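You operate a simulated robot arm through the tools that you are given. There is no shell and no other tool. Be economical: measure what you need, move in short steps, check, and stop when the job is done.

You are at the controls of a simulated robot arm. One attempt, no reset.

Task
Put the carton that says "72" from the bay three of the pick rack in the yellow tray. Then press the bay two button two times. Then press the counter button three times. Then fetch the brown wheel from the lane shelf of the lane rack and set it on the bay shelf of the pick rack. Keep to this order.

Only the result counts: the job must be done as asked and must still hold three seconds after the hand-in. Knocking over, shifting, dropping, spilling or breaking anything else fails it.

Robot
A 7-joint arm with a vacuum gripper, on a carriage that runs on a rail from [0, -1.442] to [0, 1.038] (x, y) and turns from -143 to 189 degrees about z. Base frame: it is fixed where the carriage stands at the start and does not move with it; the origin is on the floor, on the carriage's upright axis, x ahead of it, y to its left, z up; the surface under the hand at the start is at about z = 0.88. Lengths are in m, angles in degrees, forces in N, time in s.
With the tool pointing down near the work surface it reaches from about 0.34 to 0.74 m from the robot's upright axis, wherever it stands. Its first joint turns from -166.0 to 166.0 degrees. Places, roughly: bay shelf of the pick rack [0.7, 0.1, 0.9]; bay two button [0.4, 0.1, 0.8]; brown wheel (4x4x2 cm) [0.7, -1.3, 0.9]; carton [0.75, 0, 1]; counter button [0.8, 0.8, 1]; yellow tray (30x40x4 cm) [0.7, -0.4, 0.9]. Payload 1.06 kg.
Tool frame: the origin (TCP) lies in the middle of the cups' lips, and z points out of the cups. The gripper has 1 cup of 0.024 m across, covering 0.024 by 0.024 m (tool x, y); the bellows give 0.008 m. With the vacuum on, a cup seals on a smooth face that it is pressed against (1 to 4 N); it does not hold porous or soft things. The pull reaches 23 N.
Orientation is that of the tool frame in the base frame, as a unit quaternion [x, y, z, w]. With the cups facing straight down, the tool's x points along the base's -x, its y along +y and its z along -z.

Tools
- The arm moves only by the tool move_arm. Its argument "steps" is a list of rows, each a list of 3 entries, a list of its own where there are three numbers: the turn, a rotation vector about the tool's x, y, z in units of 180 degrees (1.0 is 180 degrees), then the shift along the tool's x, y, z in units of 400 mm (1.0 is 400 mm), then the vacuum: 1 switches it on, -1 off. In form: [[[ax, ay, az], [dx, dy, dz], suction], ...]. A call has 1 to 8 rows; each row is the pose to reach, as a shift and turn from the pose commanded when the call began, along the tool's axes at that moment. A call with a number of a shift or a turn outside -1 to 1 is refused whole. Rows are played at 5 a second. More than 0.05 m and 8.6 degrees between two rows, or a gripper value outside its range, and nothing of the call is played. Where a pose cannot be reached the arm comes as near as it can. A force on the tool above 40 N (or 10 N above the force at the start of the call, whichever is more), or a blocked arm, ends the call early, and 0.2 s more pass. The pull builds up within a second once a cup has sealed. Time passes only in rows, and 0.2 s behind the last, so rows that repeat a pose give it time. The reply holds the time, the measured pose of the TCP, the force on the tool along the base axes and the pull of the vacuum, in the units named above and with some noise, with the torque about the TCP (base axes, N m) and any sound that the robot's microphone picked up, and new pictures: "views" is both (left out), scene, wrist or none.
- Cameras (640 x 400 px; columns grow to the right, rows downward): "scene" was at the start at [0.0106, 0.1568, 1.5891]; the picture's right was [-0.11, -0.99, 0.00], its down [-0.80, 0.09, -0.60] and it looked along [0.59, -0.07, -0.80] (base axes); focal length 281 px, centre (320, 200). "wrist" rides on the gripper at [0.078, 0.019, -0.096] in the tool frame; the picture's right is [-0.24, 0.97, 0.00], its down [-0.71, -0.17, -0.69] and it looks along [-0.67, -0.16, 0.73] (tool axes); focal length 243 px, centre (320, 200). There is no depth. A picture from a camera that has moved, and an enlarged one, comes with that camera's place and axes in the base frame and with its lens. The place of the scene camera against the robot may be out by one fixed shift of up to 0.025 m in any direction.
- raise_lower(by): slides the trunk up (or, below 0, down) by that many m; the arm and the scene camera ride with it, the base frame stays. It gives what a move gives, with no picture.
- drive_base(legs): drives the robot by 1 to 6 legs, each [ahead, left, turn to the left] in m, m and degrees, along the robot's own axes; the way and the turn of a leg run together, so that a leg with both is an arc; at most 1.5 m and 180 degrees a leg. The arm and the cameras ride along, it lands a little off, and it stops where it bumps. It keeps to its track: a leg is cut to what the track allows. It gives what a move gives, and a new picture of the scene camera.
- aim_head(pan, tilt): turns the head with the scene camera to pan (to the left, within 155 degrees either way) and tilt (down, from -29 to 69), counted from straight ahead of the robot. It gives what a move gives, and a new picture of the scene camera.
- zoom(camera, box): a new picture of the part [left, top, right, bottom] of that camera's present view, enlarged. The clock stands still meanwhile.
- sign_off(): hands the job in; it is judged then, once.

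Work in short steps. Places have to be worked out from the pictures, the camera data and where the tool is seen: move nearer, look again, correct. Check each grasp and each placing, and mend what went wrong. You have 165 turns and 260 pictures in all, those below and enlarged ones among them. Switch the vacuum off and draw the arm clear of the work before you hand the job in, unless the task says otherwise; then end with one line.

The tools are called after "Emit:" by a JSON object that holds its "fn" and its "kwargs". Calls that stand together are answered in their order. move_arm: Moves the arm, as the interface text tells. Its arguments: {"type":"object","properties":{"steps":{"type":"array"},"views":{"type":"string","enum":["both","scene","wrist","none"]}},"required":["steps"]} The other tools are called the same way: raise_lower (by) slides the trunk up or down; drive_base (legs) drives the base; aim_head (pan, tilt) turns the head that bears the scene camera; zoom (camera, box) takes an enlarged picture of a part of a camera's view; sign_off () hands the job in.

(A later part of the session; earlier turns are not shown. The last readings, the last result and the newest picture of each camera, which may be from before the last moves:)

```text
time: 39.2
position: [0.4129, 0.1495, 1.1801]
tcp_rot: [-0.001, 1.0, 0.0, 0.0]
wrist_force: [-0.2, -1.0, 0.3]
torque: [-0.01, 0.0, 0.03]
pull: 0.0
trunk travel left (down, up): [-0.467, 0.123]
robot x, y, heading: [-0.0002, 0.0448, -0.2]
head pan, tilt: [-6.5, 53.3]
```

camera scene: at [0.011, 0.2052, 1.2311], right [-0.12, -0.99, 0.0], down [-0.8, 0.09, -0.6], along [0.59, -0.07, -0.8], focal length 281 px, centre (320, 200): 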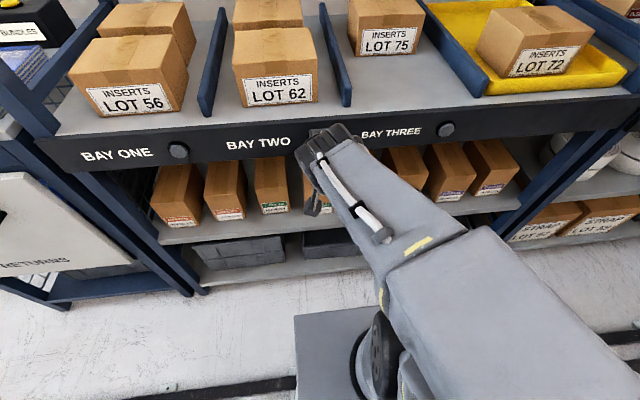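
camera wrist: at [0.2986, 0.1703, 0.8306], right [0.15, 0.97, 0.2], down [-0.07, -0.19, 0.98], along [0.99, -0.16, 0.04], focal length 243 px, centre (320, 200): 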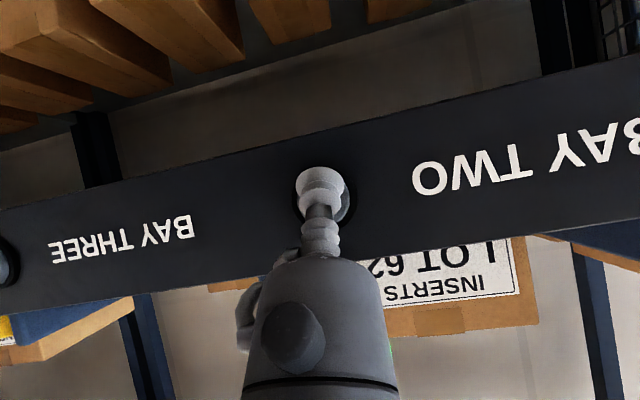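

Next is the counter button (yellow, near (0.84, 0.83, 0.97)). I retract to x 0.36 to clear the rack post, then drive left to y≈0.9.

Emit:
{"fn": "move_arm", "kwargs": {"steps": [[[0, 0, 0], [0.06, -0.1, 0], -1], [[0, 0, 0], [0.12, -0.15, 0], -1]], "views": "none"}}

Emit:
{"fn": "drive_base", "kwargs": {"legs": [[0, 0.85, 0]]}}

```text
time: 39.9
position: [0.3647, 0.0869, 1.1791]
tcp_rot: [0.001, 1.0, 0.001, 0.0]
wrist_force: [-0.4, 0.4, 0.6]
torque: [0.01, 0.02, 0.0]
pull: 0.0
trunk travel left (down, up): [-0.467, 0.123]
robot x, y, heading: [-0.0008, 0.0457, -0.2]
head pan, tilt: [-6.5, 53.3]
```

```text
time: 44.4
position: [0.3654, 0.953, 1.1802]
tcp_rot: [-0.003, 1.0, 0.0, 0.001]
wrist_force: [0.8, 0.0, -0.6]
torque: [0.03, 0.01, 0.02]
pull: 0.1
trunk travel left (down, up): [-0.467, 0.123]
robot x, y, heading: [-0.001, 0.9114, 0.4]
head pan, tilt: [-6.5, 53.3]
camera scene: at [0.0097, 1.068, 1.5311], right [-0.11, -0.99, 0.0], down [-0.8, 0.09, -0.6], along [0.59, -0.06, -0.8], focal length 281 px, centre (320, 200)
```

scene: 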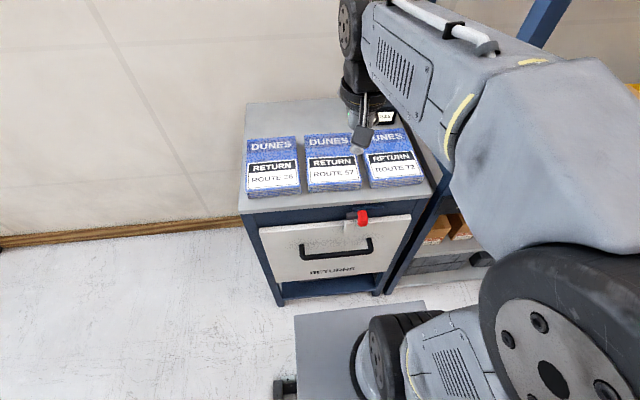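

I look with the wrist camera.

Emit:
{"fn": "move_arm", "kwargs": {"steps": [[[0, 0, 0], [-0.1, 0, 0], -1], [[0, 0, 0], [-0.2, -0.05, 0], -1]], "views": "both"}}

```text
time: 45.0
position: [0.4444, 0.9345, 1.178]
tcp_rot: [-0.004, 1.0, 0.0, 0.001]
wrist_force: [0.6, 0.4, -0.4]
torque: [0.0, 0.01, -0.01]
pull: 0.0
trunk travel left (down, up): [-0.467, 0.123]
robot x, y, heading: [0.0021, 0.9105, 0.3]
head pan, tilt: [-6.5, 53.3]
camera scene: at [0.01, 1.068, 1.5311], right [-0.11, -0.99, 0.0], down [-0.8, 0.09, -0.6], along [0.59, -0.06, -0.8], focal length 281 px, centre (320, 200)
camera wrist: at [0.3653, 0.9533, 1.2742], right [0.23, 0.97, 0.0], down [0.71, -0.16, 0.69], along [0.67, -0.16, -0.73], focal length 243 px, centre (320, 200)
```

scene: 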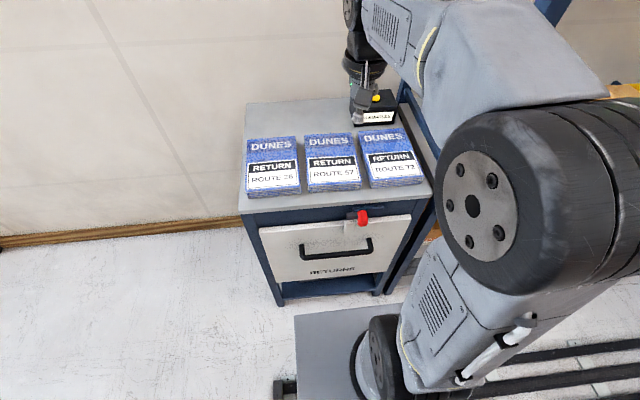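
wrist: 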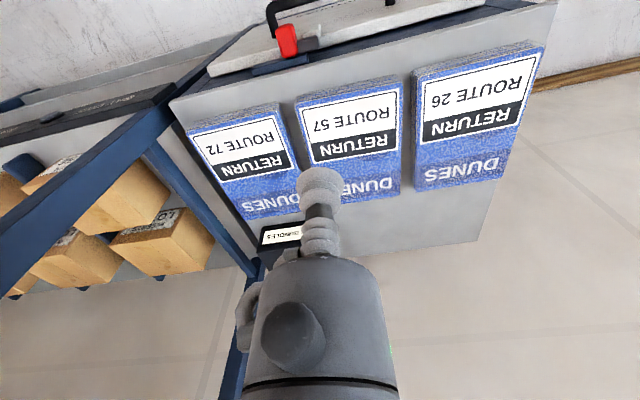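

Yellow button estimate: (0.825, 0.80, 0.98). I extend toward it at height to refine with the wrist camera.

Emit:
{"fn": "move_arm", "kwargs": {"steps": [[[0, 0, 0], [-0.097, -0.06, 0], -1], [[0, 0, 0], [-0.194, -0.12, 0], -1], [[0, 0, 0], [-0.291, -0.18, 0], -1], [[0, 0, 0], [-0.388, -0.23, 0], -1]], "views": "both"}}

```text
time: 46.0
position: [0.6027, 0.8424, 1.1772]
tcp_rot: [-0.004, 1.0, 0.0, 0.001]
wrist_force: [-0.3, -0.7, -0.1]
torque: [0.02, 0.0, 0.0]
pull: 0.1
trunk travel left (down, up): [-0.467, 0.123]
robot x, y, heading: [-0.0014, 0.9114, 0.5]
head pan, tilt: [-6.5, 53.3]
camera scene: at [0.0097, 1.0678, 1.5311], right [-0.11, -0.99, 0.0], down [-0.8, 0.09, -0.6], along [0.59, -0.06, -0.8], focal length 281 px, centre (320, 200)
camera wrist: at [0.5225, 0.8598, 1.2739], right [0.23, 0.97, 0.0], down [0.71, -0.17, 0.69], along [0.67, -0.16, -0.73], focal length 243 px, centre (320, 200)
```

scene: 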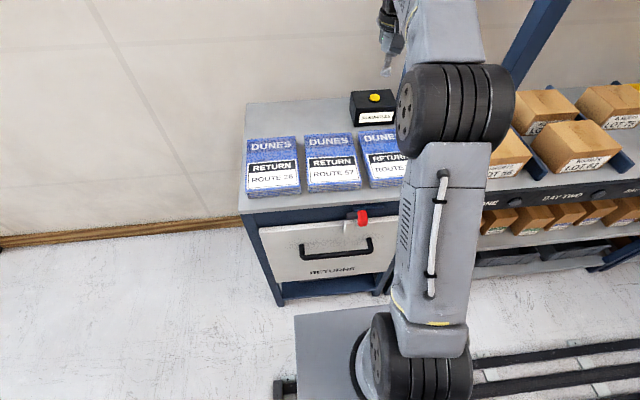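
wrist: 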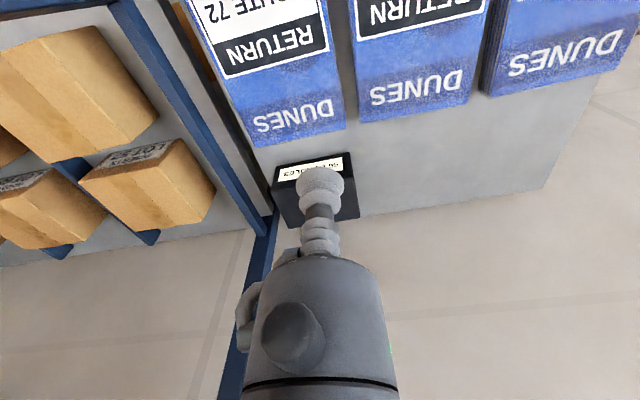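

Gripper hides the button; I shift left 10 cm to see it.

Emit:
{"fn": "move_arm", "kwargs": {"steps": [[[0, 0, 0], [-0.05, 0.1, 0], -1], [[0, 0, 0], [-0.1, 0.2, 0], -1], [[0, 0, 0], [-0.15, 0.28, 0.0], -1]], "views": "wrist"}}

```text
time: 46.8
position: [0.6601, 0.9531, 1.1783]
tcp_rot: [-0.004, 1.0, 0.0, 0.001]
wrist_force: [0.9, 0.3, 0.3]
torque: [0.02, 0.01, 0.02]
pull: 0.0
trunk travel left (down, up): [-0.467, 0.123]
robot x, y, heading: [-0.0016, 0.9107, 0.3]
head pan, tilt: [-6.5, 53.3]
camera wrist: at [0.5799, 0.972, 1.2734], right [0.23, 0.97, 0.0], down [0.71, -0.17, 0.69], along [0.67, -0.16, -0.73], focal length 243 px, centre (320, 200)
```

wrist: 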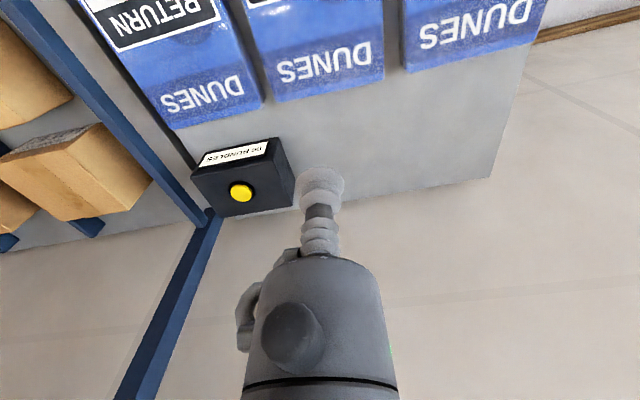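

Button visible. I take a second view from lower down to triangulate its height.

Emit:
{"fn": "move_arm", "kwargs": {"steps": [[[0, 0, 0], [0, 0, 0.12], -1], [[0, 0, 0], [0, -0.05, 0.22], -1]], "views": "wrist"}}

Emit:
{"fn": "zoom", "kwargs": {"camera": "wrist", "box": [160, 100, 400, 250]}}

```text
time: 47.4
position: [0.6595, 0.9346, 1.0889]
tcp_rot: [-0.003, 1.0, 0.0, 0.002]
wrist_force: [-1.4, -0.3, 0.0]
torque: [-0.02, 0.0, 0.01]
pull: 0.1
trunk travel left (down, up): [-0.467, 0.123]
robot x, y, heading: [0.0013, 0.9102, 0.4]
head pan, tilt: [-6.5, 53.3]
camera wrist: at [0.5797, 0.9523, 1.1856], right [0.23, 0.97, 0.0], down [0.71, -0.17, 0.69], along [0.67, -0.16, -0.73], focal length 243 px, centre (320, 200)
```

wrist: 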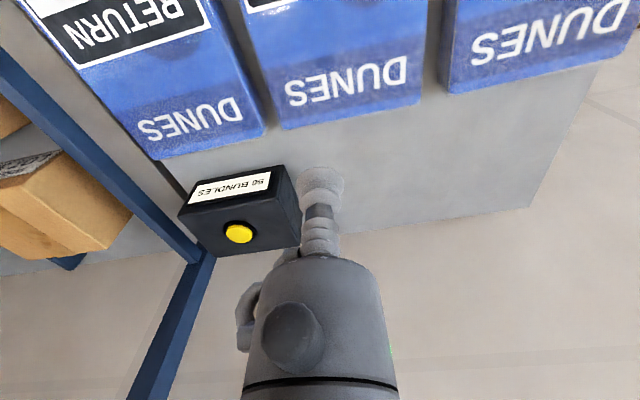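

```text
2.67 times, centred on (280, 175) of wrist
camera zoom: at [0.5797, 0.9523, 1.1856], right [0.23, 0.97, 0.0], down [0.71, -0.17, 0.69], along [0.67, -0.16, -0.73], focal length 647 px, centre (427, 267)
```

zoom: 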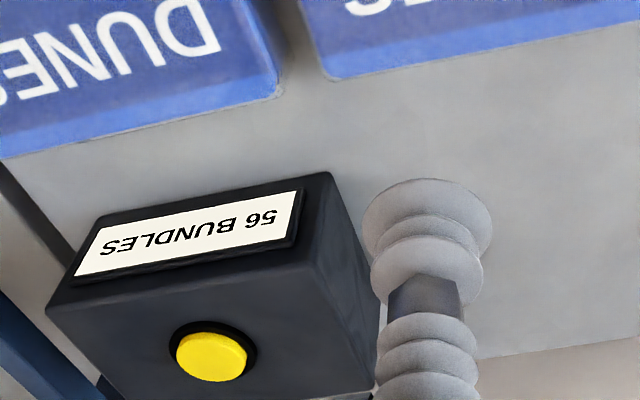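

Triangulated button: (0.80, 0.7915, 0.984). It is beyond tool-down reach, so I tilt the tool 30° forward and move to above and short of it.

Emit:
{"fn": "move_arm", "kwargs": {"steps": [[[0, -0.0417, 0], [-0.068, -0.09, 0.015], -1], [[0, -0.0834, 0], [-0.136, -0.18, 0.03], -1], [[0, -0.125, 0], [-0.205, -0.27, 0.05], -1], [[0, -0.167, 0], [-0.275, -0.3575, 0.06], -1]]}}

```text
time: 48.4
position: [0.7719, 0.793, 1.0702]
tcp_rot: [-0.004, 0.965, 0.001, 0.261]
wrist_force: [1.0, 0.1, 0.3]
torque: [-0.01, 0.0, 0.0]
pull: 0.0
trunk travel left (down, up): [-0.467, 0.123]
robot x, y, heading: [-0.0006, 0.9109, 0.2]
head pan, tilt: [-6.5, 53.3]
camera scene: at [0.0097, 1.0679, 1.5311], right [-0.11, -0.99, 0.0], down [-0.8, 0.09, -0.6], along [0.59, -0.06, -0.8], focal length 281 px, centre (320, 200)
camera wrist: at [0.6546, 0.8111, 1.1128], right [0.2, 0.97, 0.12], down [0.27, -0.17, 0.95], along [0.94, -0.15, -0.29], focal length 243 px, centre (320, 200)
```

scene: 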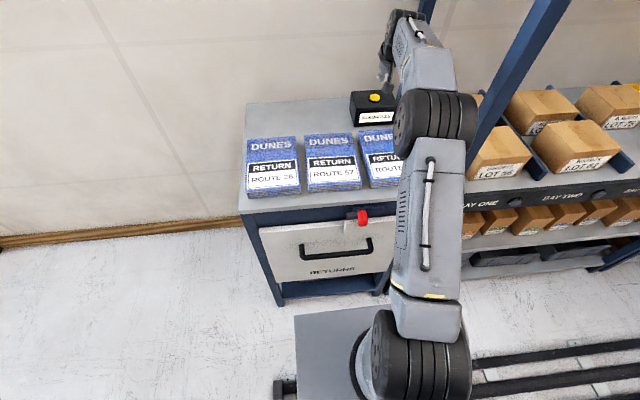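
wrist: 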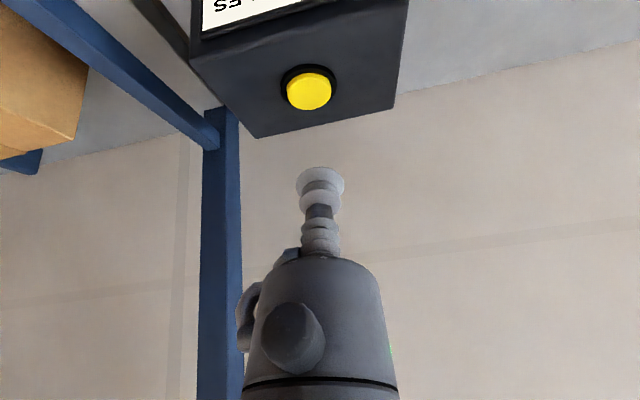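

Position confirmed: (0.80, 0.79, 0.984). Advancing 7.5 cm straight along the tool puts the cup just above the button.

Emit:
{"fn": "move_arm", "kwargs": {"steps": [[[0, 0, 0], [0, -0.006, 0.094], -1], [[0, 0, 0], [0, -0.006, 0.175], -1]]}}

```text
time: 49.0
position: [0.8072, 0.7921, 1.0071]
tcp_rot: [-0.003, 0.965, 0.001, 0.261]
wrist_force: [0.0, -0.7, 0.5]
torque: [0.02, -0.01, -0.01]
pull: 0.1
trunk travel left (down, up): [-0.467, 0.123]
robot x, y, heading: [0.0013, 0.9099, 0.1]
head pan, tilt: [-6.5, 53.3]
camera scene: at [0.01, 1.0678, 1.5312], right [-0.11, -0.99, 0.0], down [-0.8, 0.09, -0.6], along [0.59, -0.06, -0.8], focal length 281 px, centre (320, 200)
camera wrist: at [0.6897, 0.8104, 1.0514], right [0.2, 0.97, 0.12], down [0.27, -0.17, 0.95], along [0.94, -0.15, -0.29], focal length 243 px, centre (320, 200)
```

scene: 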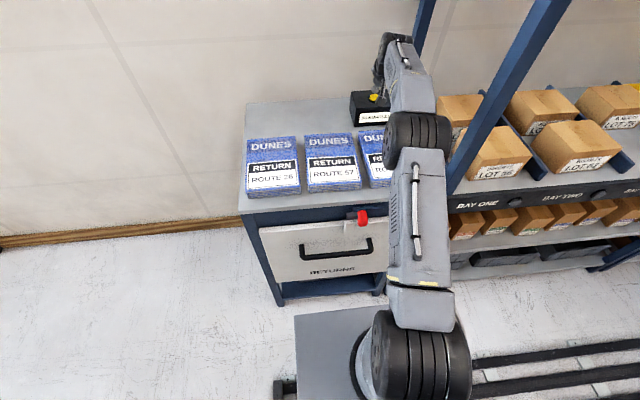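
wrist: 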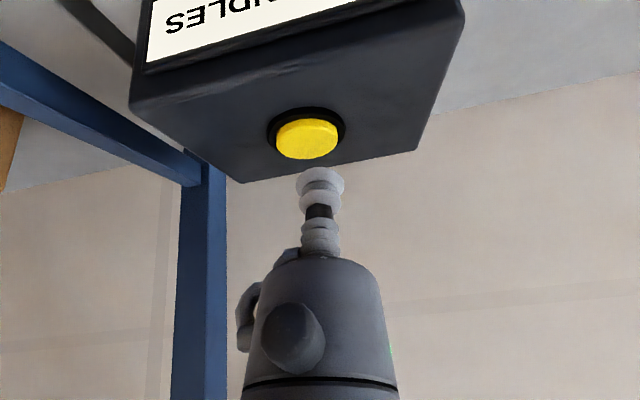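

Aligned. I press straight down in small rows until a click.

Emit:
{"fn": "move_arm", "kwargs": {"steps": [[[0, 0, 0], [0.0126, 0, 0.0216], -1], [[0, 0, 0], [0.019, 0, 0.0324], -1]], "views": "none"}}

```text
time: 49.6
position: [0.807, 0.7916, 0.9931]
tcp_rot: [-0.005, 0.966, 0.001, 0.26]
wrist_force: [0.4, -0.1, 0.3]
torque: [-0.01, -0.04, 0.01]
pull: 0.0
trunk travel left (down, up): [-0.467, 0.123]
robot x, y, heading: [0.0004, 0.9098, 0.1]
head pan, tilt: [-6.5, 53.3]
```

No contact yet; another 6 mm.

Emit:
{"fn": "move_arm", "kwargs": {"steps": [[[0, 0, 0], [0.0038, 0, 0.0065], -1], [[0, 0, 0], [0.0076, 0, 0.013], -1]], "views": "none"}}

```text
time: 50.2
position: [0.8063, 0.7927, 0.9867]
tcp_rot: [-0.004, 0.965, 0.001, 0.262]
wrist_force: [0.2, -0.1, 1.3]
torque: [0.0, 0.01, 0.02]
pull: 0.1
trunk travel left (down, up): [-0.467, 0.123]
robot x, y, heading: [-0.0012, 0.9116, 0.1]
head pan, tilt: [-6.5, 53.3]
```

Light contact (about 1 N). A few mm more.

Emit:
{"fn": "move_arm", "kwargs": {"steps": [[[0, 0, 0], [0.0038, 0, 0.0065], -1]], "views": "none"}}

```text
time: 50.6
position: [0.8062, 0.7924, 0.9847]
tcp_rot: [-0.004, 0.965, 0.001, 0.261]
wrist_force: [0.8, -0.7, 2.8]
torque: [0.02, 0.06, 0.03]
pull: 0.1
trunk travel left (down, up): [-0.467, 0.123]
robot x, y, heading: [0.0022, 0.9066, 0.2]
head pan, tilt: [-6.5, 53.3]
heard: click
```

First click. I lift 15 mm to release.

Emit:
{"fn": "move_arm", "kwargs": {"steps": [[[0, 0, 0], [-0.0095, 0, -0.0162], -1], [[0, 0, 0], [-0.0189, 0, -0.0324], -1], [[0, 0, 0], [-0.0189, 0, -0.0324], -1]], "views": "none"}}

Emit:
{"fn": "move_arm", "kwargs": {"steps": [[[0, 0, 0], [0.0095, 0, 0.0162], -1], [[0, 0, 0], [0.0189, 0, 0.0324], -1], [[0, 0, 0], [0.0195, 0, 0.0335], -1]], "views": "none"}}

```text
time: 51.4
position: [0.8079, 0.7919, 0.9982]
tcp_rot: [-0.004, 0.965, 0.001, 0.26]
wrist_force: [0.0, 0.2, -0.2]
torque: [0.0, 0.02, -0.02]
pull: 0.1
trunk travel left (down, up): [-0.467, 0.123]
robot x, y, heading: [0.0008, 0.9084, 0.2]
head pan, tilt: [-6.5, 53.3]
```

```text
time: 52.2
position: [0.8069, 0.7913, 0.984]
tcp_rot: [-0.004, 0.965, 0.001, 0.261]
wrist_force: [0.3, -0.1, 2.3]
torque: [-0.03, 0.06, 0.0]
pull: 0.0
trunk travel left (down, up): [-0.467, 0.123]
robot x, y, heading: [-0.0011, 0.9109, 0.4]
head pan, tilt: [-6.5, 53.3]
heard: click
```

Second click. Release and press a third time.

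Emit:
{"fn": "move_arm", "kwargs": {"steps": [[[0, 0, 0], [-0.0095, 0, -0.0162], -1], [[0, 0, 0], [-0.0189, 0, -0.0324], -1], [[0, 0, 0], [-0.0189, 0, -0.0324], -1]], "views": "none"}}

Emit:
{"fn": "move_arm", "kwargs": {"steps": [[[0, 0, 0], [0.0095, 0, 0.0162], -1], [[0, 0, 0], [0.0189, 0, 0.0324], -1], [[0, 0, 0], [0.0195, 0, 0.0335], -1]], "views": "none"}}

```text
time: 53.0
position: [0.8076, 0.7907, 0.9981]
tcp_rot: [-0.004, 0.965, 0.001, 0.26]
wrist_force: [0.1, 0.4, 0.4]
torque: [0.01, 0.03, 0.02]
pull: 0.2
trunk travel left (down, up): [-0.467, 0.123]
robot x, y, heading: [-0.0004, 0.9097, 0.4]
head pan, tilt: [-6.5, 53.3]
```

```text
time: 53.8
position: [0.8059, 0.7909, 0.9823]
tcp_rot: [-0.005, 0.965, 0.002, 0.261]
wrist_force: [1.0, -0.6, 3.5]
torque: [0.02, 0.03, -0.01]
pull: 0.1
trunk travel left (down, up): [-0.467, 0.123]
robot x, y, heading: [0.0015, 0.9089, 0.3]
head pan, tilt: [-6.5, 53.3]
heard: click
```

Third click. I withdraw along the tool.

Emit:
{"fn": "move_arm", "kwargs": {"steps": [[[0, 0, 0], [0, 0, -0.06], -1], [[0, 0, 0], [0, 0, -0.15], -1], [[0, 0, 0], [0, 0, -0.25], -1]], "views": "none"}}

Emit:
{"fn": "move_arm", "kwargs": {"steps": [[[0, 0.021, 0], [0.075, 0.03, -0.075], -1], [[0, 0.042, 0], [0.15, 0.06, -0.15], -1], [[0, 0.063, 0], [0.225, 0.09, -0.225], -1], [[0, 0.084, 0], [0.3, 0.12, -0.3], -1], [[0, 0.105, 0], [0.375, 0.15, -0.375], -1], [[0, 0.126, 0], [0.45, 0.18, -0.45], -1], [[0, 0.147, 0], [0.525, 0.21, -0.525], -1], [[0, 0.168, 0], [0.6, 0.24, -0.6], -1]], "views": "scene"}}

```text
time: 54.6
position: [0.7569, 0.7911, 1.0681]
tcp_rot: [-0.003, 0.965, 0.001, 0.261]
wrist_force: [-0.4, -0.1, 0.9]
torque: [0.01, 0.0, 0.01]
pull: 0.1
trunk travel left (down, up): [-0.467, 0.123]
robot x, y, heading: [0.001, 0.9131, 0.2]
head pan, tilt: [-6.5, 53.3]
```

```text
time: 56.4
position: [0.4294, 0.8855, 1.1579]
tcp_rot: [-0.003, 1.0, 0.0, -0.001]
wrist_force: [0.4, 0.2, 0.7]
torque: [0.01, 0.01, -0.03]
pull: 0.0
trunk travel left (down, up): [-0.467, 0.123]
robot x, y, heading: [-0.0017, 0.9124, 0.1]
head pan, tilt: [-6.5, 53.3]
camera scene: at [0.0098, 1.068, 1.5311], right [-0.11, -0.99, 0.0], down [-0.8, 0.09, -0.6], along [0.59, -0.06, -0.8], focal length 281 px, centre (320, 200)
```

scene: 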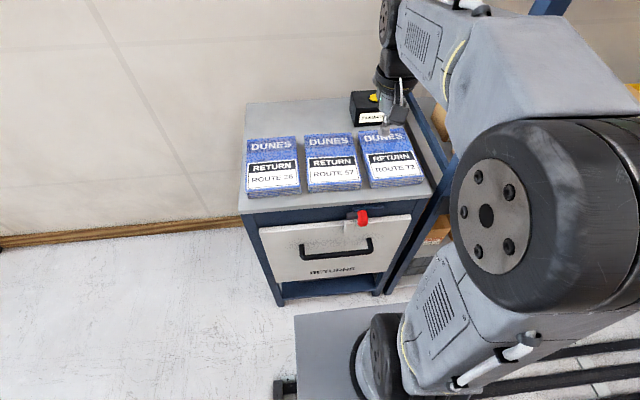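

Retract to x 0.36 and drive right toward the lane rack.

Emit:
{"fn": "move_arm", "kwargs": {"steps": [[[0, 0, 0], [0.08, 0, -0.03], -1], [[0, 0, 0], [0.16, 0.05, -0.05], -1]], "views": "none"}}

Emit:
{"fn": "drive_base", "kwargs": {"legs": [[0, -1.3, 0]]}}

```text
time: 57.0
position: [0.3646, 0.9028, 1.1777]
tcp_rot: [-0.004, 1.0, 0.0, 0.0]
wrist_force: [0.4, -0.2, -0.2]
torque: [0.02, 0.02, -0.02]
pull: 0.0
trunk travel left (down, up): [-0.467, 0.123]
robot x, y, heading: [0.0006, 0.912, 0.2]
head pan, tilt: [-6.5, 53.3]
```

```text
time: 63.5
position: [0.3651, -0.3922, 1.1776]
tcp_rot: [-0.003, 1.0, 0.0, 0.0]
wrist_force: [-0.3, 0.1, 0.7]
torque: [-0.01, -0.01, 0.02]
pull: 0.0
trunk travel left (down, up): [-0.467, 0.123]
robot x, y, heading: [0.0009, -0.3821, 0.2]
head pan, tilt: [-6.5, 53.3]
camera scene: at [0.01, -0.2269, 1.5311], right [-0.11, -0.99, 0.0], down [-0.8, 0.09, -0.6], along [0.59, -0.06, -0.8], focal length 281 px, centre (320, 200)
```

scene: 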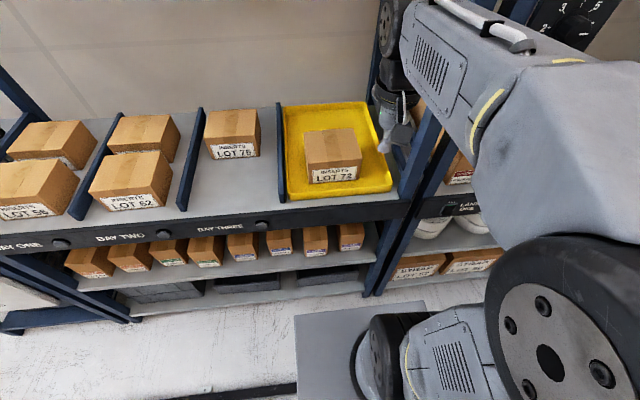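

Carton still fine in the tray. I pan the head right to inspect the lane rack before driving on.

Emit:
{"fn": "aim_head", "kwargs": {"pan": -45, "tilt": 35}}

```text
time: 64.6
position: [0.3655, -0.392, 1.1771]
tcp_rot: [-0.003, 1.0, 0.0, 0.0]
wrist_force: [0.3, -0.4, 0.5]
torque: [0.06, -0.02, 0.03]
pull: 0.1
trunk travel left (down, up): [-0.467, 0.123]
robot x, y, heading: [0.0009, -0.3819, 0.5]
head pan, tilt: [-45.0, 35.0]
camera scene: at [-0.0008, -0.2809, 1.5572], right [-0.7, -0.71, 0.0], down [-0.41, 0.4, -0.82], along [0.58, -0.58, -0.57], focal length 281 px, centre (320, 200)
```

scene: 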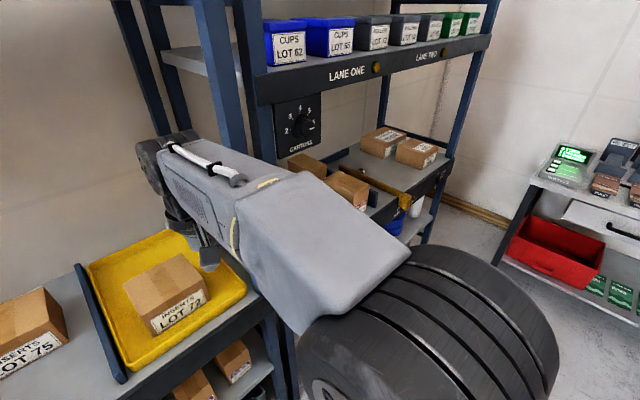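

The lane rack has an upper shelf (front edge z≈1.4) and a dial panel; elbow stays near x 0.1, so driving is clear. I drive on to y≈-1.2.

Emit:
{"fn": "drive_base", "kwargs": {"legs": [[0, -0.8, 0]]}}

Emit:
{"fn": "aim_head", "kwargs": {"pan": 15, "tilt": 45}}

```text
time: 68.8
position: [0.3657, -1.1792, 1.1783]
tcp_rot: [-0.007, 1.0, -0.001, -0.001]
wrist_force: [-0.5, -0.4, -0.5]
torque: [-0.02, 0.01, 0.02]
pull: 0.0
trunk travel left (down, up): [-0.467, 0.123]
robot x, y, heading: [0.0015, -1.1687, 0.9]
head pan, tilt: [-45.0, 35.0]
camera scene: at [-0.0012, -1.0698, 1.5573], right [-0.7, -0.71, 0.0], down [-0.41, 0.4, -0.82], along [0.59, -0.57, -0.57], focal length 281 px, centre (320, 200)
```

scene: 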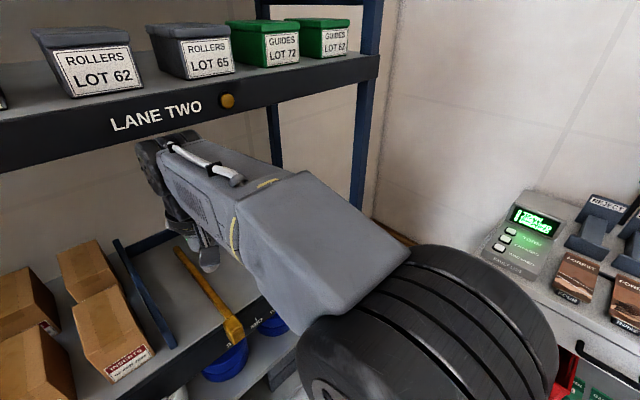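

```text
time: 70.1
position: [0.3655, -1.1774, 1.1781]
tcp_rot: [-0.008, 1.0, 0.0, -0.002]
wrist_force: [0.2, 0.3, 0.1]
torque: [-0.02, 0.05, -0.01]
pull: 0.1
trunk travel left (down, up): [-0.467, 0.123]
robot x, y, heading: [-0.0026, -1.1737, 0.6]
head pan, tilt: [15.0, 45.0]
camera scene: at [0.0142, -0.9863, 1.5424], right [0.27, -0.96, 0.0], down [-0.68, -0.19, -0.71], along [0.68, 0.19, -0.71], focal length 281 px, centre (320, 200)
```

scene: 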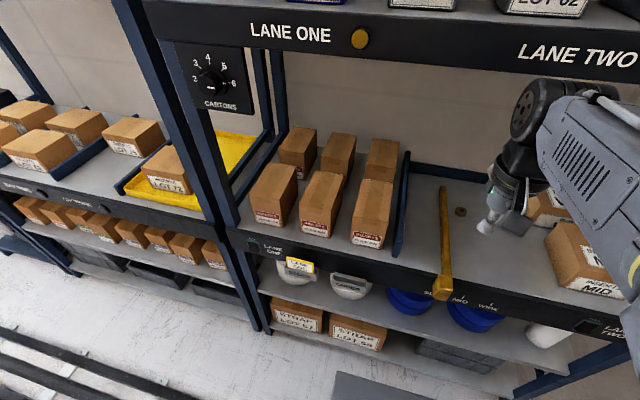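

A small round thing is on the lane shelf at (460,211). Zoom.

Emit:
{"fn": "zoom", "kwargs": {"camera": "scene", "box": [390, 150, 550, 310]}}

Emit:
{"fn": "move_arm", "kwargs": {"steps": [[[0, 0, 0], [0, 0, 0], -1]], "views": "wrist"}}

```text
2.50 times, centred on (470, 230) of scene
camera zoom: at [0.0142, -0.9863, 1.5424], right [0.27, -0.96, 0.0], down [-0.68, -0.19, -0.71], along [0.68, 0.19, -0.71], focal length 703 px, centre (-55, 125)
```

zoom: 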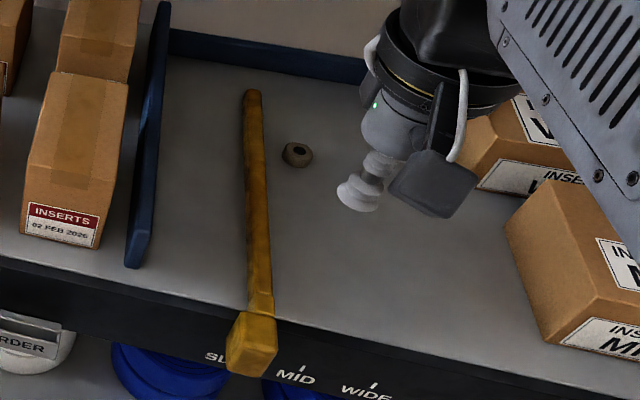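

```text
time: 70.5
position: [0.365, -1.1785, 1.1769]
tcp_rot: [-0.007, 1.0, 0.0, -0.001]
wrist_force: [0.1, 0.2, -0.3]
torque: [-0.02, -0.02, -0.01]
pull: 0.0
trunk travel left (down, up): [-0.467, 0.123]
robot x, y, heading: [0.0047, -1.1706, 0.6]
head pan, tilt: [15.0, 45.0]
camera wrist: at [0.2853, -1.1604, 1.2734], right [0.22, 0.97, 0.0], down [0.71, -0.16, 0.68], along [0.67, -0.15, -0.73], focal length 243 px, centre (320, 200)
```

wrist: 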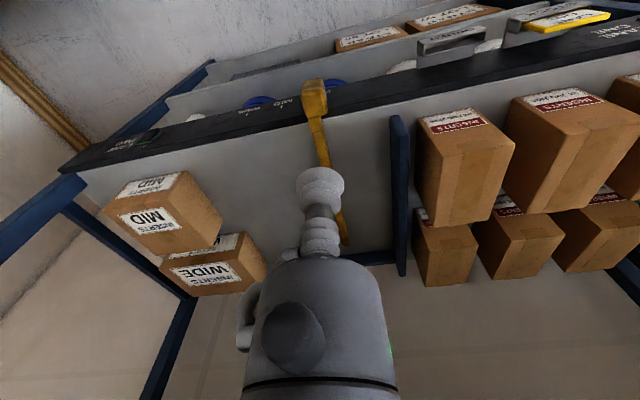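

The brown wheel lies at about (0.70, -1.25); a yellow lane-width lever lies next to it, not to be touched. To work under the upper shelf I lower the trunk 0.2 first.

Emit:
{"fn": "raise_lower", "kwargs": {"by": -0.18}}

Emit:
{"fn": "move_arm", "kwargs": {"steps": [[[0, 0, 0], [-0.05, -0.05, -0.02], -1], [[0, 0, 0], [-0.12, -0.12, -0.06], -1], [[0, 0, 0], [-0.2, -0.19, -0.06], -1]]}}

```text
time: 72.5
position: [0.3652, -1.1795, 0.9972]
tcp_rot: [-0.006, 1.0, 0.0, 0.0]
wrist_force: [0.0, 0.1, -0.5]
torque: [0.0, -0.04, 0.01]
pull: 0.1
trunk travel left (down, up): [-0.287, 0.303]
robot x, y, heading: [0.0, -1.1699, 0.6]
head pan, tilt: [15.0, 45.0]
```

```text
time: 73.3
position: [0.4442, -1.2524, 1.0198]
tcp_rot: [-0.006, 1.0, 0.001, 0.0]
wrist_force: [-1.2, 0.3, -0.6]
torque: [0.01, -0.02, -0.02]
pull: 0.1
trunk travel left (down, up): [-0.287, 0.303]
robot x, y, heading: [0.0022, -1.1707, 0.7]
head pan, tilt: [15.0, 45.0]
camera scene: at [0.0136, -0.9861, 1.3624], right [0.27, -0.96, 0.0], down [-0.68, -0.19, -0.71], along [0.68, 0.19, -0.71], focal length 281 px, centre (320, 200)
camera wrist: at [0.3646, -1.2344, 1.1157], right [0.22, 0.98, 0.0], down [0.71, -0.16, 0.68], along [0.67, -0.15, -0.73], focal length 243 px, centre (320, 200)
```

scene: 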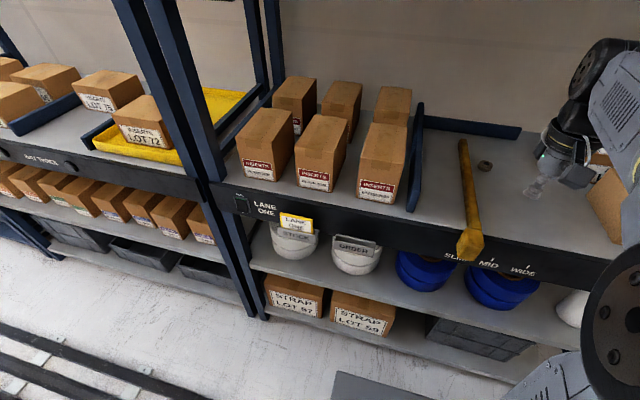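
wrist: 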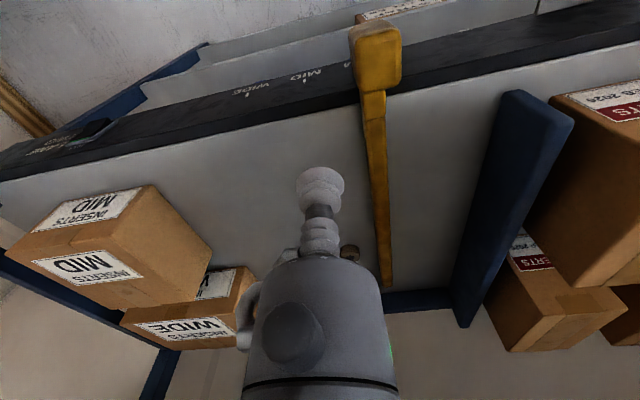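

Wheel is half hidden by the gripper at right. I move forward and slightly right to see it clearly.

Emit:
{"fn": "move_arm", "kwargs": {"steps": [[[0, 0, 0], [-0.1, -0.05, 0], -1], [[0, 0, 0], [-0.2, -0.1, 0], -1], [[0, 0, 0], [-0.3, -0.15, 0], -1]], "views": "wrist"}}

Emit:
{"fn": "zoom", "kwargs": {"camera": "wrist", "box": [300, 150, 460, 250]}}

Emit:
{"fn": "zoom", "kwargs": {"camera": "scene", "box": [440, 120, 560, 220]}}

```text
time: 74.1
position: [0.5668, -1.3097, 1.0199]
tcp_rot: [-0.005, 1.0, 0.001, 0.001]
wrist_force: [-0.2, 0.7, 0.2]
torque: [-0.01, -0.02, -0.03]
pull: 0.1
trunk travel left (down, up): [-0.287, 0.303]
robot x, y, heading: [0.0031, -1.1737, 0.6]
head pan, tilt: [15.0, 45.0]
camera wrist: at [0.4848, -1.292, 1.1156], right [0.22, 0.97, 0.0], down [0.71, -0.16, 0.69], along [0.67, -0.15, -0.73], focal length 243 px, centre (320, 200)
```

wrist: 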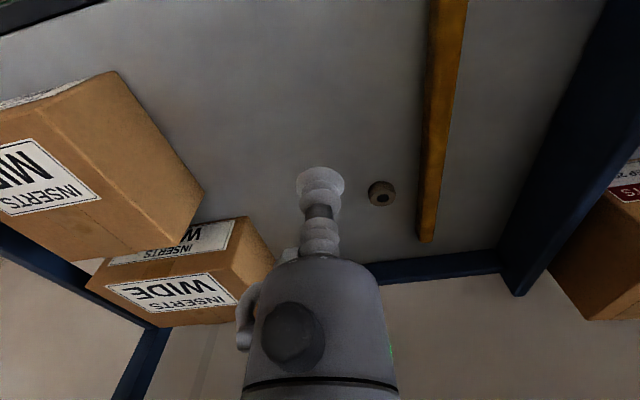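

```text
4.00 times, centred on (380, 200) of wrist
camera zoom: at [0.4848, -1.292, 1.1156], right [0.22, 0.97, 0.0], down [0.71, -0.16, 0.69], along [0.67, -0.15, -0.73], focal length 970 px, centre (80, 200)
```

zoom: 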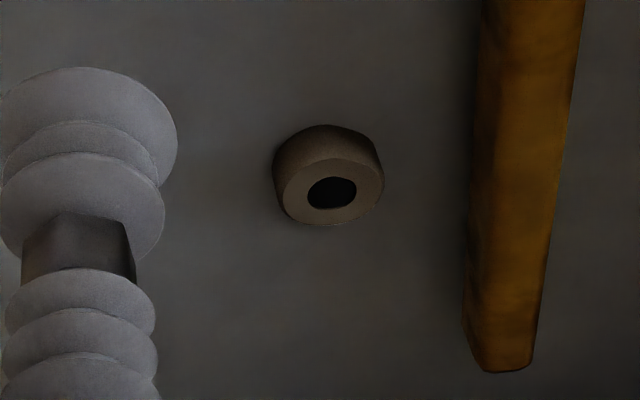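

```text
4.00 times, centred on (500, 170) of scene
camera zoom: at [0.0136, -0.9861, 1.3624], right [0.27, -0.96, 0.0], down [-0.68, -0.19, -0.71], along [0.68, 0.19, -0.71], focal length 1125 px, centre (-400, 320)
```

zoom: 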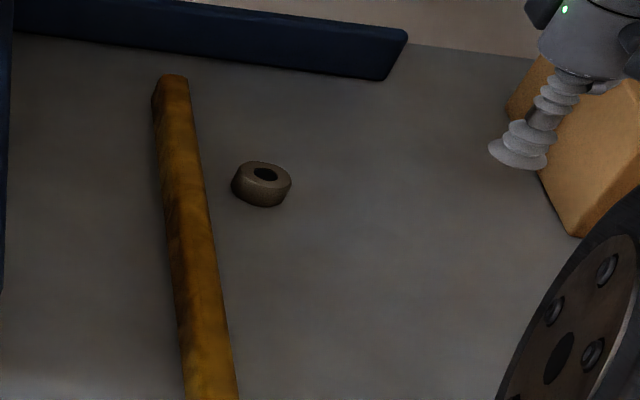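

The wheel lies flat with a central hole (~19 mm) that a 24 mm cup just covers. Estimate centre (0.695, -1.261), top z≈0.90. I move above it and look.

Emit:
{"fn": "move_arm", "kwargs": {"steps": [[[0, 0, 0], [-0.11, 0.04, 0], -1], [[0, 0, 0], [-0.22, 0.08, 0], -1], [[0, 0, 0], [-0.32, 0.1225, 0], -1], [[0, 0, 0], [-0.32, 0.1225, 0.1], -1], [[0, 0, 0], [-0.32, 0.1225, 0.17], -1]], "views": "both"}}

Emit:
{"fn": "zoom", "kwargs": {"camera": "wrist", "box": [260, 100, 420, 200]}}

Emit:
{"fn": "zoom", "kwargs": {"camera": "scene", "box": [440, 120, 540, 200]}}

```text
time: 75.3
position: [0.6789, -1.2592, 0.9531]
tcp_rot: [-0.007, 1.0, 0.001, 0.0]
wrist_force: [0.5, 0.7, 0.4]
torque: [-0.01, 0.01, 0.0]
pull: 0.1
out of reach, approached as far as the arm can: row 2, 3, 4, 5
trunk travel left (down, up): [-0.287, 0.303]
robot x, y, heading: [0.0004, -1.1748, 0.8]
head pan, tilt: [15.0, 45.0]
camera scene: at [0.0137, -0.9862, 1.3625], right [0.27, -0.96, 0.0], down [-0.68, -0.19, -0.71], along [0.68, 0.19, -0.71], focal length 281 px, centre (320, 200)
camera wrist: at [0.5995, -1.2407, 1.0492], right [0.22, 0.97, 0.0], down [0.71, -0.16, 0.69], along [0.67, -0.15, -0.73], focal length 243 px, centre (320, 200)
```

scene: 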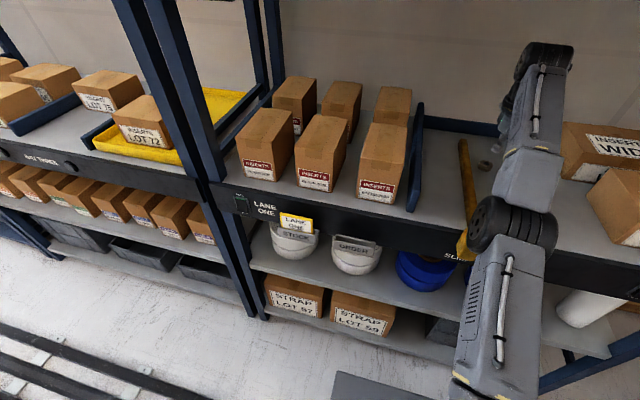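
wrist: 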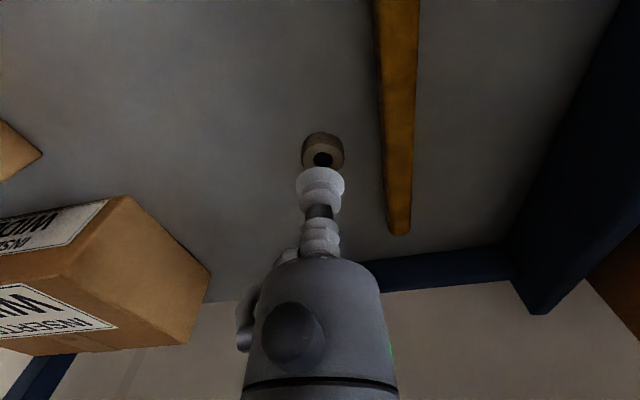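

```text
4.00 times, centred on (340, 150) of wrist
camera zoom: at [0.5995, -1.2407, 1.0492], right [0.22, 0.97, 0.0], down [0.71, -0.16, 0.69], along [0.67, -0.15, -0.73], focal length 970 px, centre (240, 400)
```

zoom: 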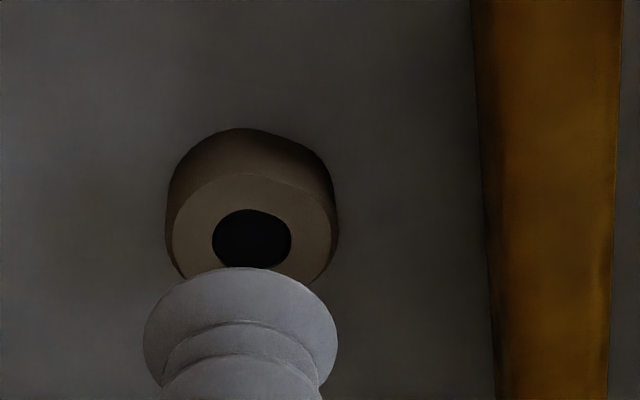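

```text
5.00 times, centred on (490, 160) of scene
camera zoom: at [0.0137, -0.9862, 1.3625], right [0.27, -0.96, 0.0], down [-0.68, -0.19, -0.71], along [0.68, 0.19, -0.71], focal length 1406 px, centre (-530, 400)
```

zoom: 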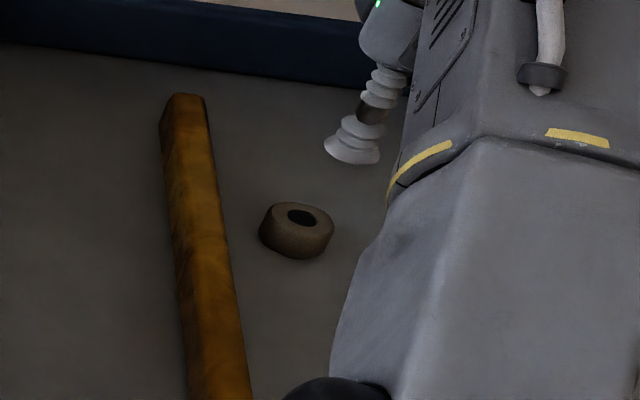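

Refined wheel: centre (0.700, -1.261), top z≈0.895; hole ≈15 mm, face ≈29 mm. The arm is at full reach at this trunk height, so I raise the trunk 5 cm (wrist still well under the upper shelf) and lower the hand again.

Emit:
{"fn": "raise_lower", "kwargs": {"by": 0.05}}

Emit:
{"fn": "move_arm", "kwargs": {"steps": [[[0, 0, 0], [0, -0.005, 0.06], -1], [[0, 0, 0], [-0.03, -0.005, 0.12], -1], [[0, 0, 0], [-0.053, -0.005, 0.15], -1]], "views": "wrist"}}

```text
time: 76.2
position: [0.6803, -1.2587, 1.0029]
tcp_rot: [-0.007, 1.0, 0.0, 0.0]
wrist_force: [-0.5, -0.4, 0.1]
torque: [-0.02, 0.0, -0.04]
pull: 0.2
trunk travel left (down, up): [-0.337, 0.253]
robot x, y, heading: [-0.0024, -1.1762, 0.5]
head pan, tilt: [15.0, 45.0]
```

```text
time: 77.0
position: [0.7004, -1.2599, 0.9417]
tcp_rot: [-0.008, 1.0, 0.001, -0.001]
wrist_force: [0.4, -0.5, -0.4]
torque: [0.03, 0.03, 0.0]
pull: 0.2
out of reach, approached as far as the arm can: row 1, 2
trunk travel left (down, up): [-0.337, 0.253]
robot x, y, heading: [0.0027, -1.1708, 0.6]
head pan, tilt: [15.0, 45.0]
camera wrist: at [0.6211, -1.2422, 1.0384], right [0.22, 0.98, 0.0], down [0.71, -0.16, 0.68], along [0.67, -0.15, -0.73], focal length 243 px, centre (320, 200)
```

wrist: 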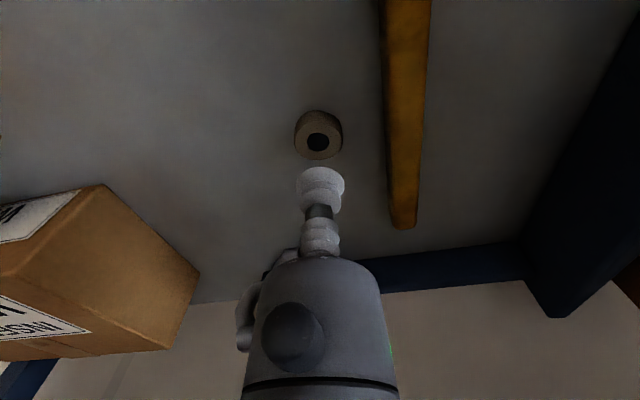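

Hole centre computes to (0.701, -1.2615) at z 0.895; the TCP is within 2 mm. I descend to about 8 mm above and check.

Emit:
{"fn": "move_arm", "kwargs": {"steps": [[[0, 0, 0], [-0.002, -0.004, 0.05], -1], [[0, 0, 0], [-0.002, -0.004, 0.09], -1]], "views": "wrist"}}

Emit:
{"fn": "zoom", "kwargs": {"camera": "wrist", "box": [260, 120, 380, 220]}}

```text
time: 77.6
position: [0.7106, -1.2642, 0.9083]
tcp_rot: [-0.007, 1.0, 0.0, -0.001]
wrist_force: [0.0, -0.9, 0.1]
torque: [-0.01, 0.02, 0.01]
pull: 0.2
out of reach, approached as far as the arm can: row 1, 2
trunk travel left (down, up): [-0.337, 0.253]
robot x, y, heading: [0.0021, -1.1703, 0.6]
head pan, tilt: [15.0, 45.0]
camera wrist: at [0.6306, -1.2458, 1.0045], right [0.22, 0.97, 0.0], down [0.71, -0.16, 0.68], along [0.67, -0.15, -0.73], focal length 243 px, centre (320, 200)
```

wrist: 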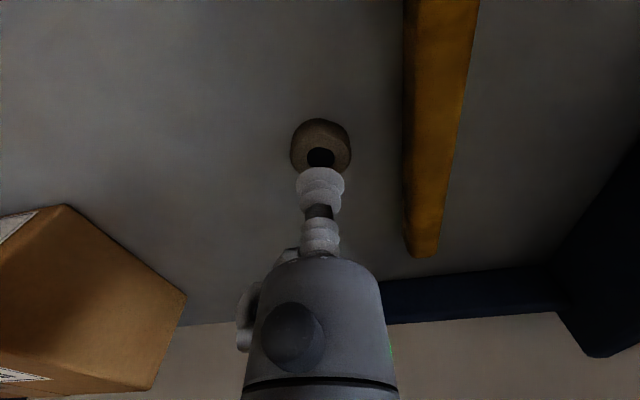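

```text
4.00 times, centred on (320, 170) of wrist
camera zoom: at [0.6306, -1.2458, 1.0045], right [0.22, 0.97, 0.0], down [0.71, -0.16, 0.68], along [0.67, -0.15, -0.73], focal length 970 px, centre (320, 320)
```

zoom: 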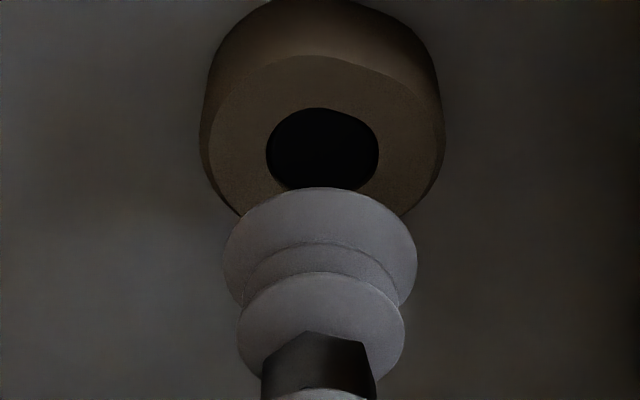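

Overshot 1 cm forward because the earlier command was limited by reach. I correct to x 0.701, y -1.2615 at this height.

Emit:
{"fn": "move_arm", "kwargs": {"steps": [[[0, 0, 0], [0.0388, 0.0065, 0], -1], [[0, 0, 0], [0.0388, 0.0065, 0], -1]], "views": "none"}}

```text
time: 78.2
position: [0.7109, -1.2641, 0.9104]
tcp_rot: [-0.008, 1.0, 0.0, -0.001]
wrist_force: [0.8, -0.8, 0.4]
torque: [0.0, -0.01, -0.01]
pull: 0.0
out of reach, approached as far as the arm can: row 1, 2
trunk travel left (down, up): [-0.337, 0.253]
robot x, y, heading: [-0.0003, -1.175, 0.4]
head pan, tilt: [15.0, 45.0]
```

It did not move yet (command still past reach); I step back another 1 cm.

Emit:
{"fn": "move_arm", "kwargs": {"steps": [[[0, 0, 0], [0.03, 0.0065, 0], -1], [[0, 0, 0], [0.03, 0.0065, 0], -1]], "views": "none"}}

```text
time: 78.8
position: [0.7078, -1.2621, 0.9149]
tcp_rot: [-0.008, 1.0, 0.0, -0.001]
wrist_force: [0.6, -0.3, -0.3]
torque: [0.01, -0.03, 0.0]
pull: 0.0
out of reach, approached as far as the arm can: row 1, 2
trunk travel left (down, up): [-0.337, 0.253]
robot x, y, heading: [0.0005, -1.1729, 0.6]
head pan, tilt: [15.0, 45.0]
```

Still at the reach edge; raising the trunk another 5 cm gives margin.

Emit:
{"fn": "raise_lower", "kwargs": {"by": 0.05}}

Emit:
{"fn": "move_arm", "kwargs": {"steps": [[[0, 0, 0], [0.0, 0, 0.05], -1], [[0, 0, 0], [0, 0, 0.08], -1]], "views": "none"}}

```text
time: 79.8
position: [0.7091, -1.262, 0.9649]
tcp_rot: [-0.007, 1.0, 0.0, 0.0]
wrist_force: [-0.2, 0.1, -0.4]
torque: [-0.01, 0.01, 0.05]
pull: 0.0
trunk travel left (down, up): [-0.387, 0.203]
robot x, y, heading: [-0.0028, -1.1769, 0.7]
head pan, tilt: [15.0, 45.0]
```

```text
time: 80.4
position: [0.7152, -1.2645, 0.9342]
tcp_rot: [-0.007, 1.0, 0.001, -0.002]
wrist_force: [-0.1, -0.1, 0.4]
torque: [0.02, 0.0, -0.03]
pull: 0.1
out of reach, approached as far as the arm can: row 1, 2
trunk travel left (down, up): [-0.387, 0.203]
robot x, y, heading: [0.0005, -1.1757, 0.8]
head pan, tilt: [15.0, 45.0]
```

I step the command back 1.6 cm in x.

Emit:
{"fn": "move_arm", "kwargs": {"steps": [[[0, 0, 0], [0.04, 0.005, 0.0], -1], [[0, 0, 0], [0.04, 0.005, 0.0], -1]], "views": "none"}}

```text
time: 81.0
position: [0.7162, -1.2649, 0.9365]
tcp_rot: [-0.007, 1.0, 0.0, -0.002]
wrist_force: [-0.9, 0.1, 0.6]
torque: [-0.03, 0.04, 0.02]
pull: 0.1
out of reach, approached as far as the arm can: row 1, 2
trunk travel left (down, up): [-0.387, 0.203]
robot x, y, heading: [-0.0005, -1.1717, 0.6]
head pan, tilt: [15.0, 45.0]
```

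Another 3 cm back to bring the command into reach.

Emit:
{"fn": "move_arm", "kwargs": {"steps": [[[0, 0, 0], [0.04, 0, 0.0], -1], [[0, 0, 0], [0.08, 0, 0.0], -1]], "views": "none"}}

```text
time: 81.6
position: [0.7137, -1.2674, 0.9428]
tcp_rot: [-0.008, 1.0, 0.0, -0.002]
wrist_force: [0.3, 0.5, 0.5]
torque: [0.04, -0.04, 0.0]
pull: 0.1
out of reach, approached as far as the arm can: row 1, 2
trunk travel left (down, up): [-0.387, 0.203]
robot x, y, heading: [-0.0002, -1.1715, 0.6]
head pan, tilt: [15.0, 45.0]
```

Command z seems to lie higher than reached; I step the command down 4 cm and back a little (still over free height: top at 0.895).

Emit:
{"fn": "move_arm", "kwargs": {"steps": [[[0, 0, 0], [0.04, 0.01, 0.0], -1], [[0, 0, 0], [0.08, 0.015, 0.0], -1], [[0, 0, 0], [0.12, 0.015, 0.0], -1]], "views": "none"}}

```text
time: 82.4
position: [0.7111, -1.2689, 0.9515]
tcp_rot: [-0.007, 1.0, 0.0, -0.002]
wrist_force: [-0.5, -0.3, 0.8]
torque: [-0.02, -0.01, 0.01]
pull: 0.1
out of reach, approached as far as the arm can: row 1, 2, 3
trunk travel left (down, up): [-0.387, 0.203]
robot x, y, heading: [-0.004, -1.1701, 0.5]
head pan, tilt: [15.0, 45.0]
```

The reached z climbs as I step back, so the commanded z is far above. I step it down.

Emit:
{"fn": "move_arm", "kwargs": {"steps": [[[0, 0, 0], [0, 0, 0.05], -1], [[0, 0, 0], [0, 0, 0.1], -1]], "views": "none"}}

```text
time: 83.0
position: [0.7199, -1.2691, 0.9129]
tcp_rot: [-0.008, 1.0, 0.0, -0.002]
wrist_force: [0.0, -0.1, -1.1]
torque: [0.01, 0.01, 0.01]
pull: 0.2
out of reach, approached as far as the arm can: row 1, 2
trunk travel left (down, up): [-0.387, 0.203]
robot x, y, heading: [0.001, -1.1758, 0.5]
head pan, tilt: [15.0, 45.0]
```

The command should now be near x 0.59 while the arm hangs at 0.72: it is stuck near a stretched posture. I raise to a safe height first, then pull the command back to free it.

Emit:
{"fn": "move_arm", "kwargs": {"steps": [[[0, 0, 0], [0, 0, -0.08], -1], [[0, 0, 0], [0, 0, -0.16], -1]], "views": "both"}}

```text
time: 83.6
position: [0.7065, -1.2711, 0.9736]
tcp_rot: [-0.007, 1.0, 0.0, -0.001]
wrist_force: [-0.5, 0.2, -0.2]
torque: [0.01, 0.05, 0.0]
pull: 0.0
out of reach, approached as far as the arm can: row 1, 2
trunk travel left (down, up): [-0.387, 0.203]
robot x, y, heading: [-0.0005, -1.1723, 0.7]
head pan, tilt: [15.0, 45.0]
camera scene: at [0.015, -0.9862, 1.4623], right [0.27, -0.96, 0.0], down [-0.68, -0.19, -0.71], along [0.68, 0.19, -0.71], focal length 281 px, centre (320, 200)
camera wrist: at [0.6272, -1.254, 1.0694], right [0.22, 0.98, 0.0], down [0.71, -0.16, 0.68], along [0.67, -0.15, -0.73], focal length 243 px, centre (320, 200)
```

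scene: 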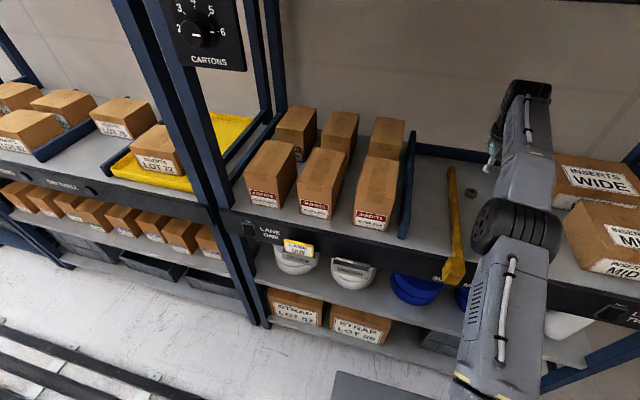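
wrist: 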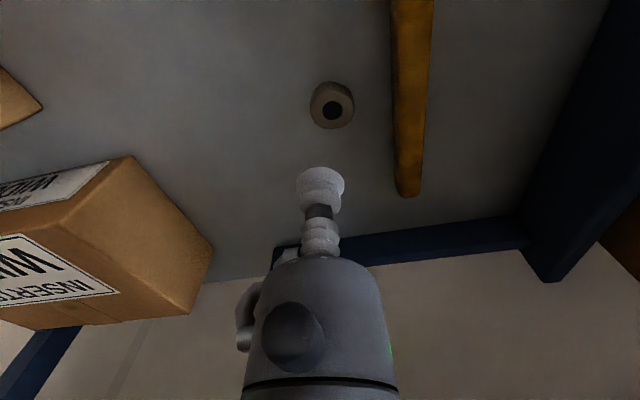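

Free in z. I now pull the command further back in x in steps to unstick it.

Emit:
{"fn": "move_arm", "kwargs": {"steps": [[[0, 0, 0], [0.1, 0, 0], -1], [[0, 0, 0], [0.2, 0, 0], -1]], "views": "none"}}

```text
time: 84.2
position: [0.6281, -1.2726, 0.9748]
tcp_rot: [-0.007, 1.0, 0.0, 0.0]
wrist_force: [0.8, -0.2, -1.3]
torque: [-0.03, 0.01, -0.02]
pull: 0.1
trunk travel left (down, up): [-0.387, 0.203]
robot x, y, heading: [0.0028, -1.1719, 0.5]
head pan, tilt: [15.0, 45.0]
```

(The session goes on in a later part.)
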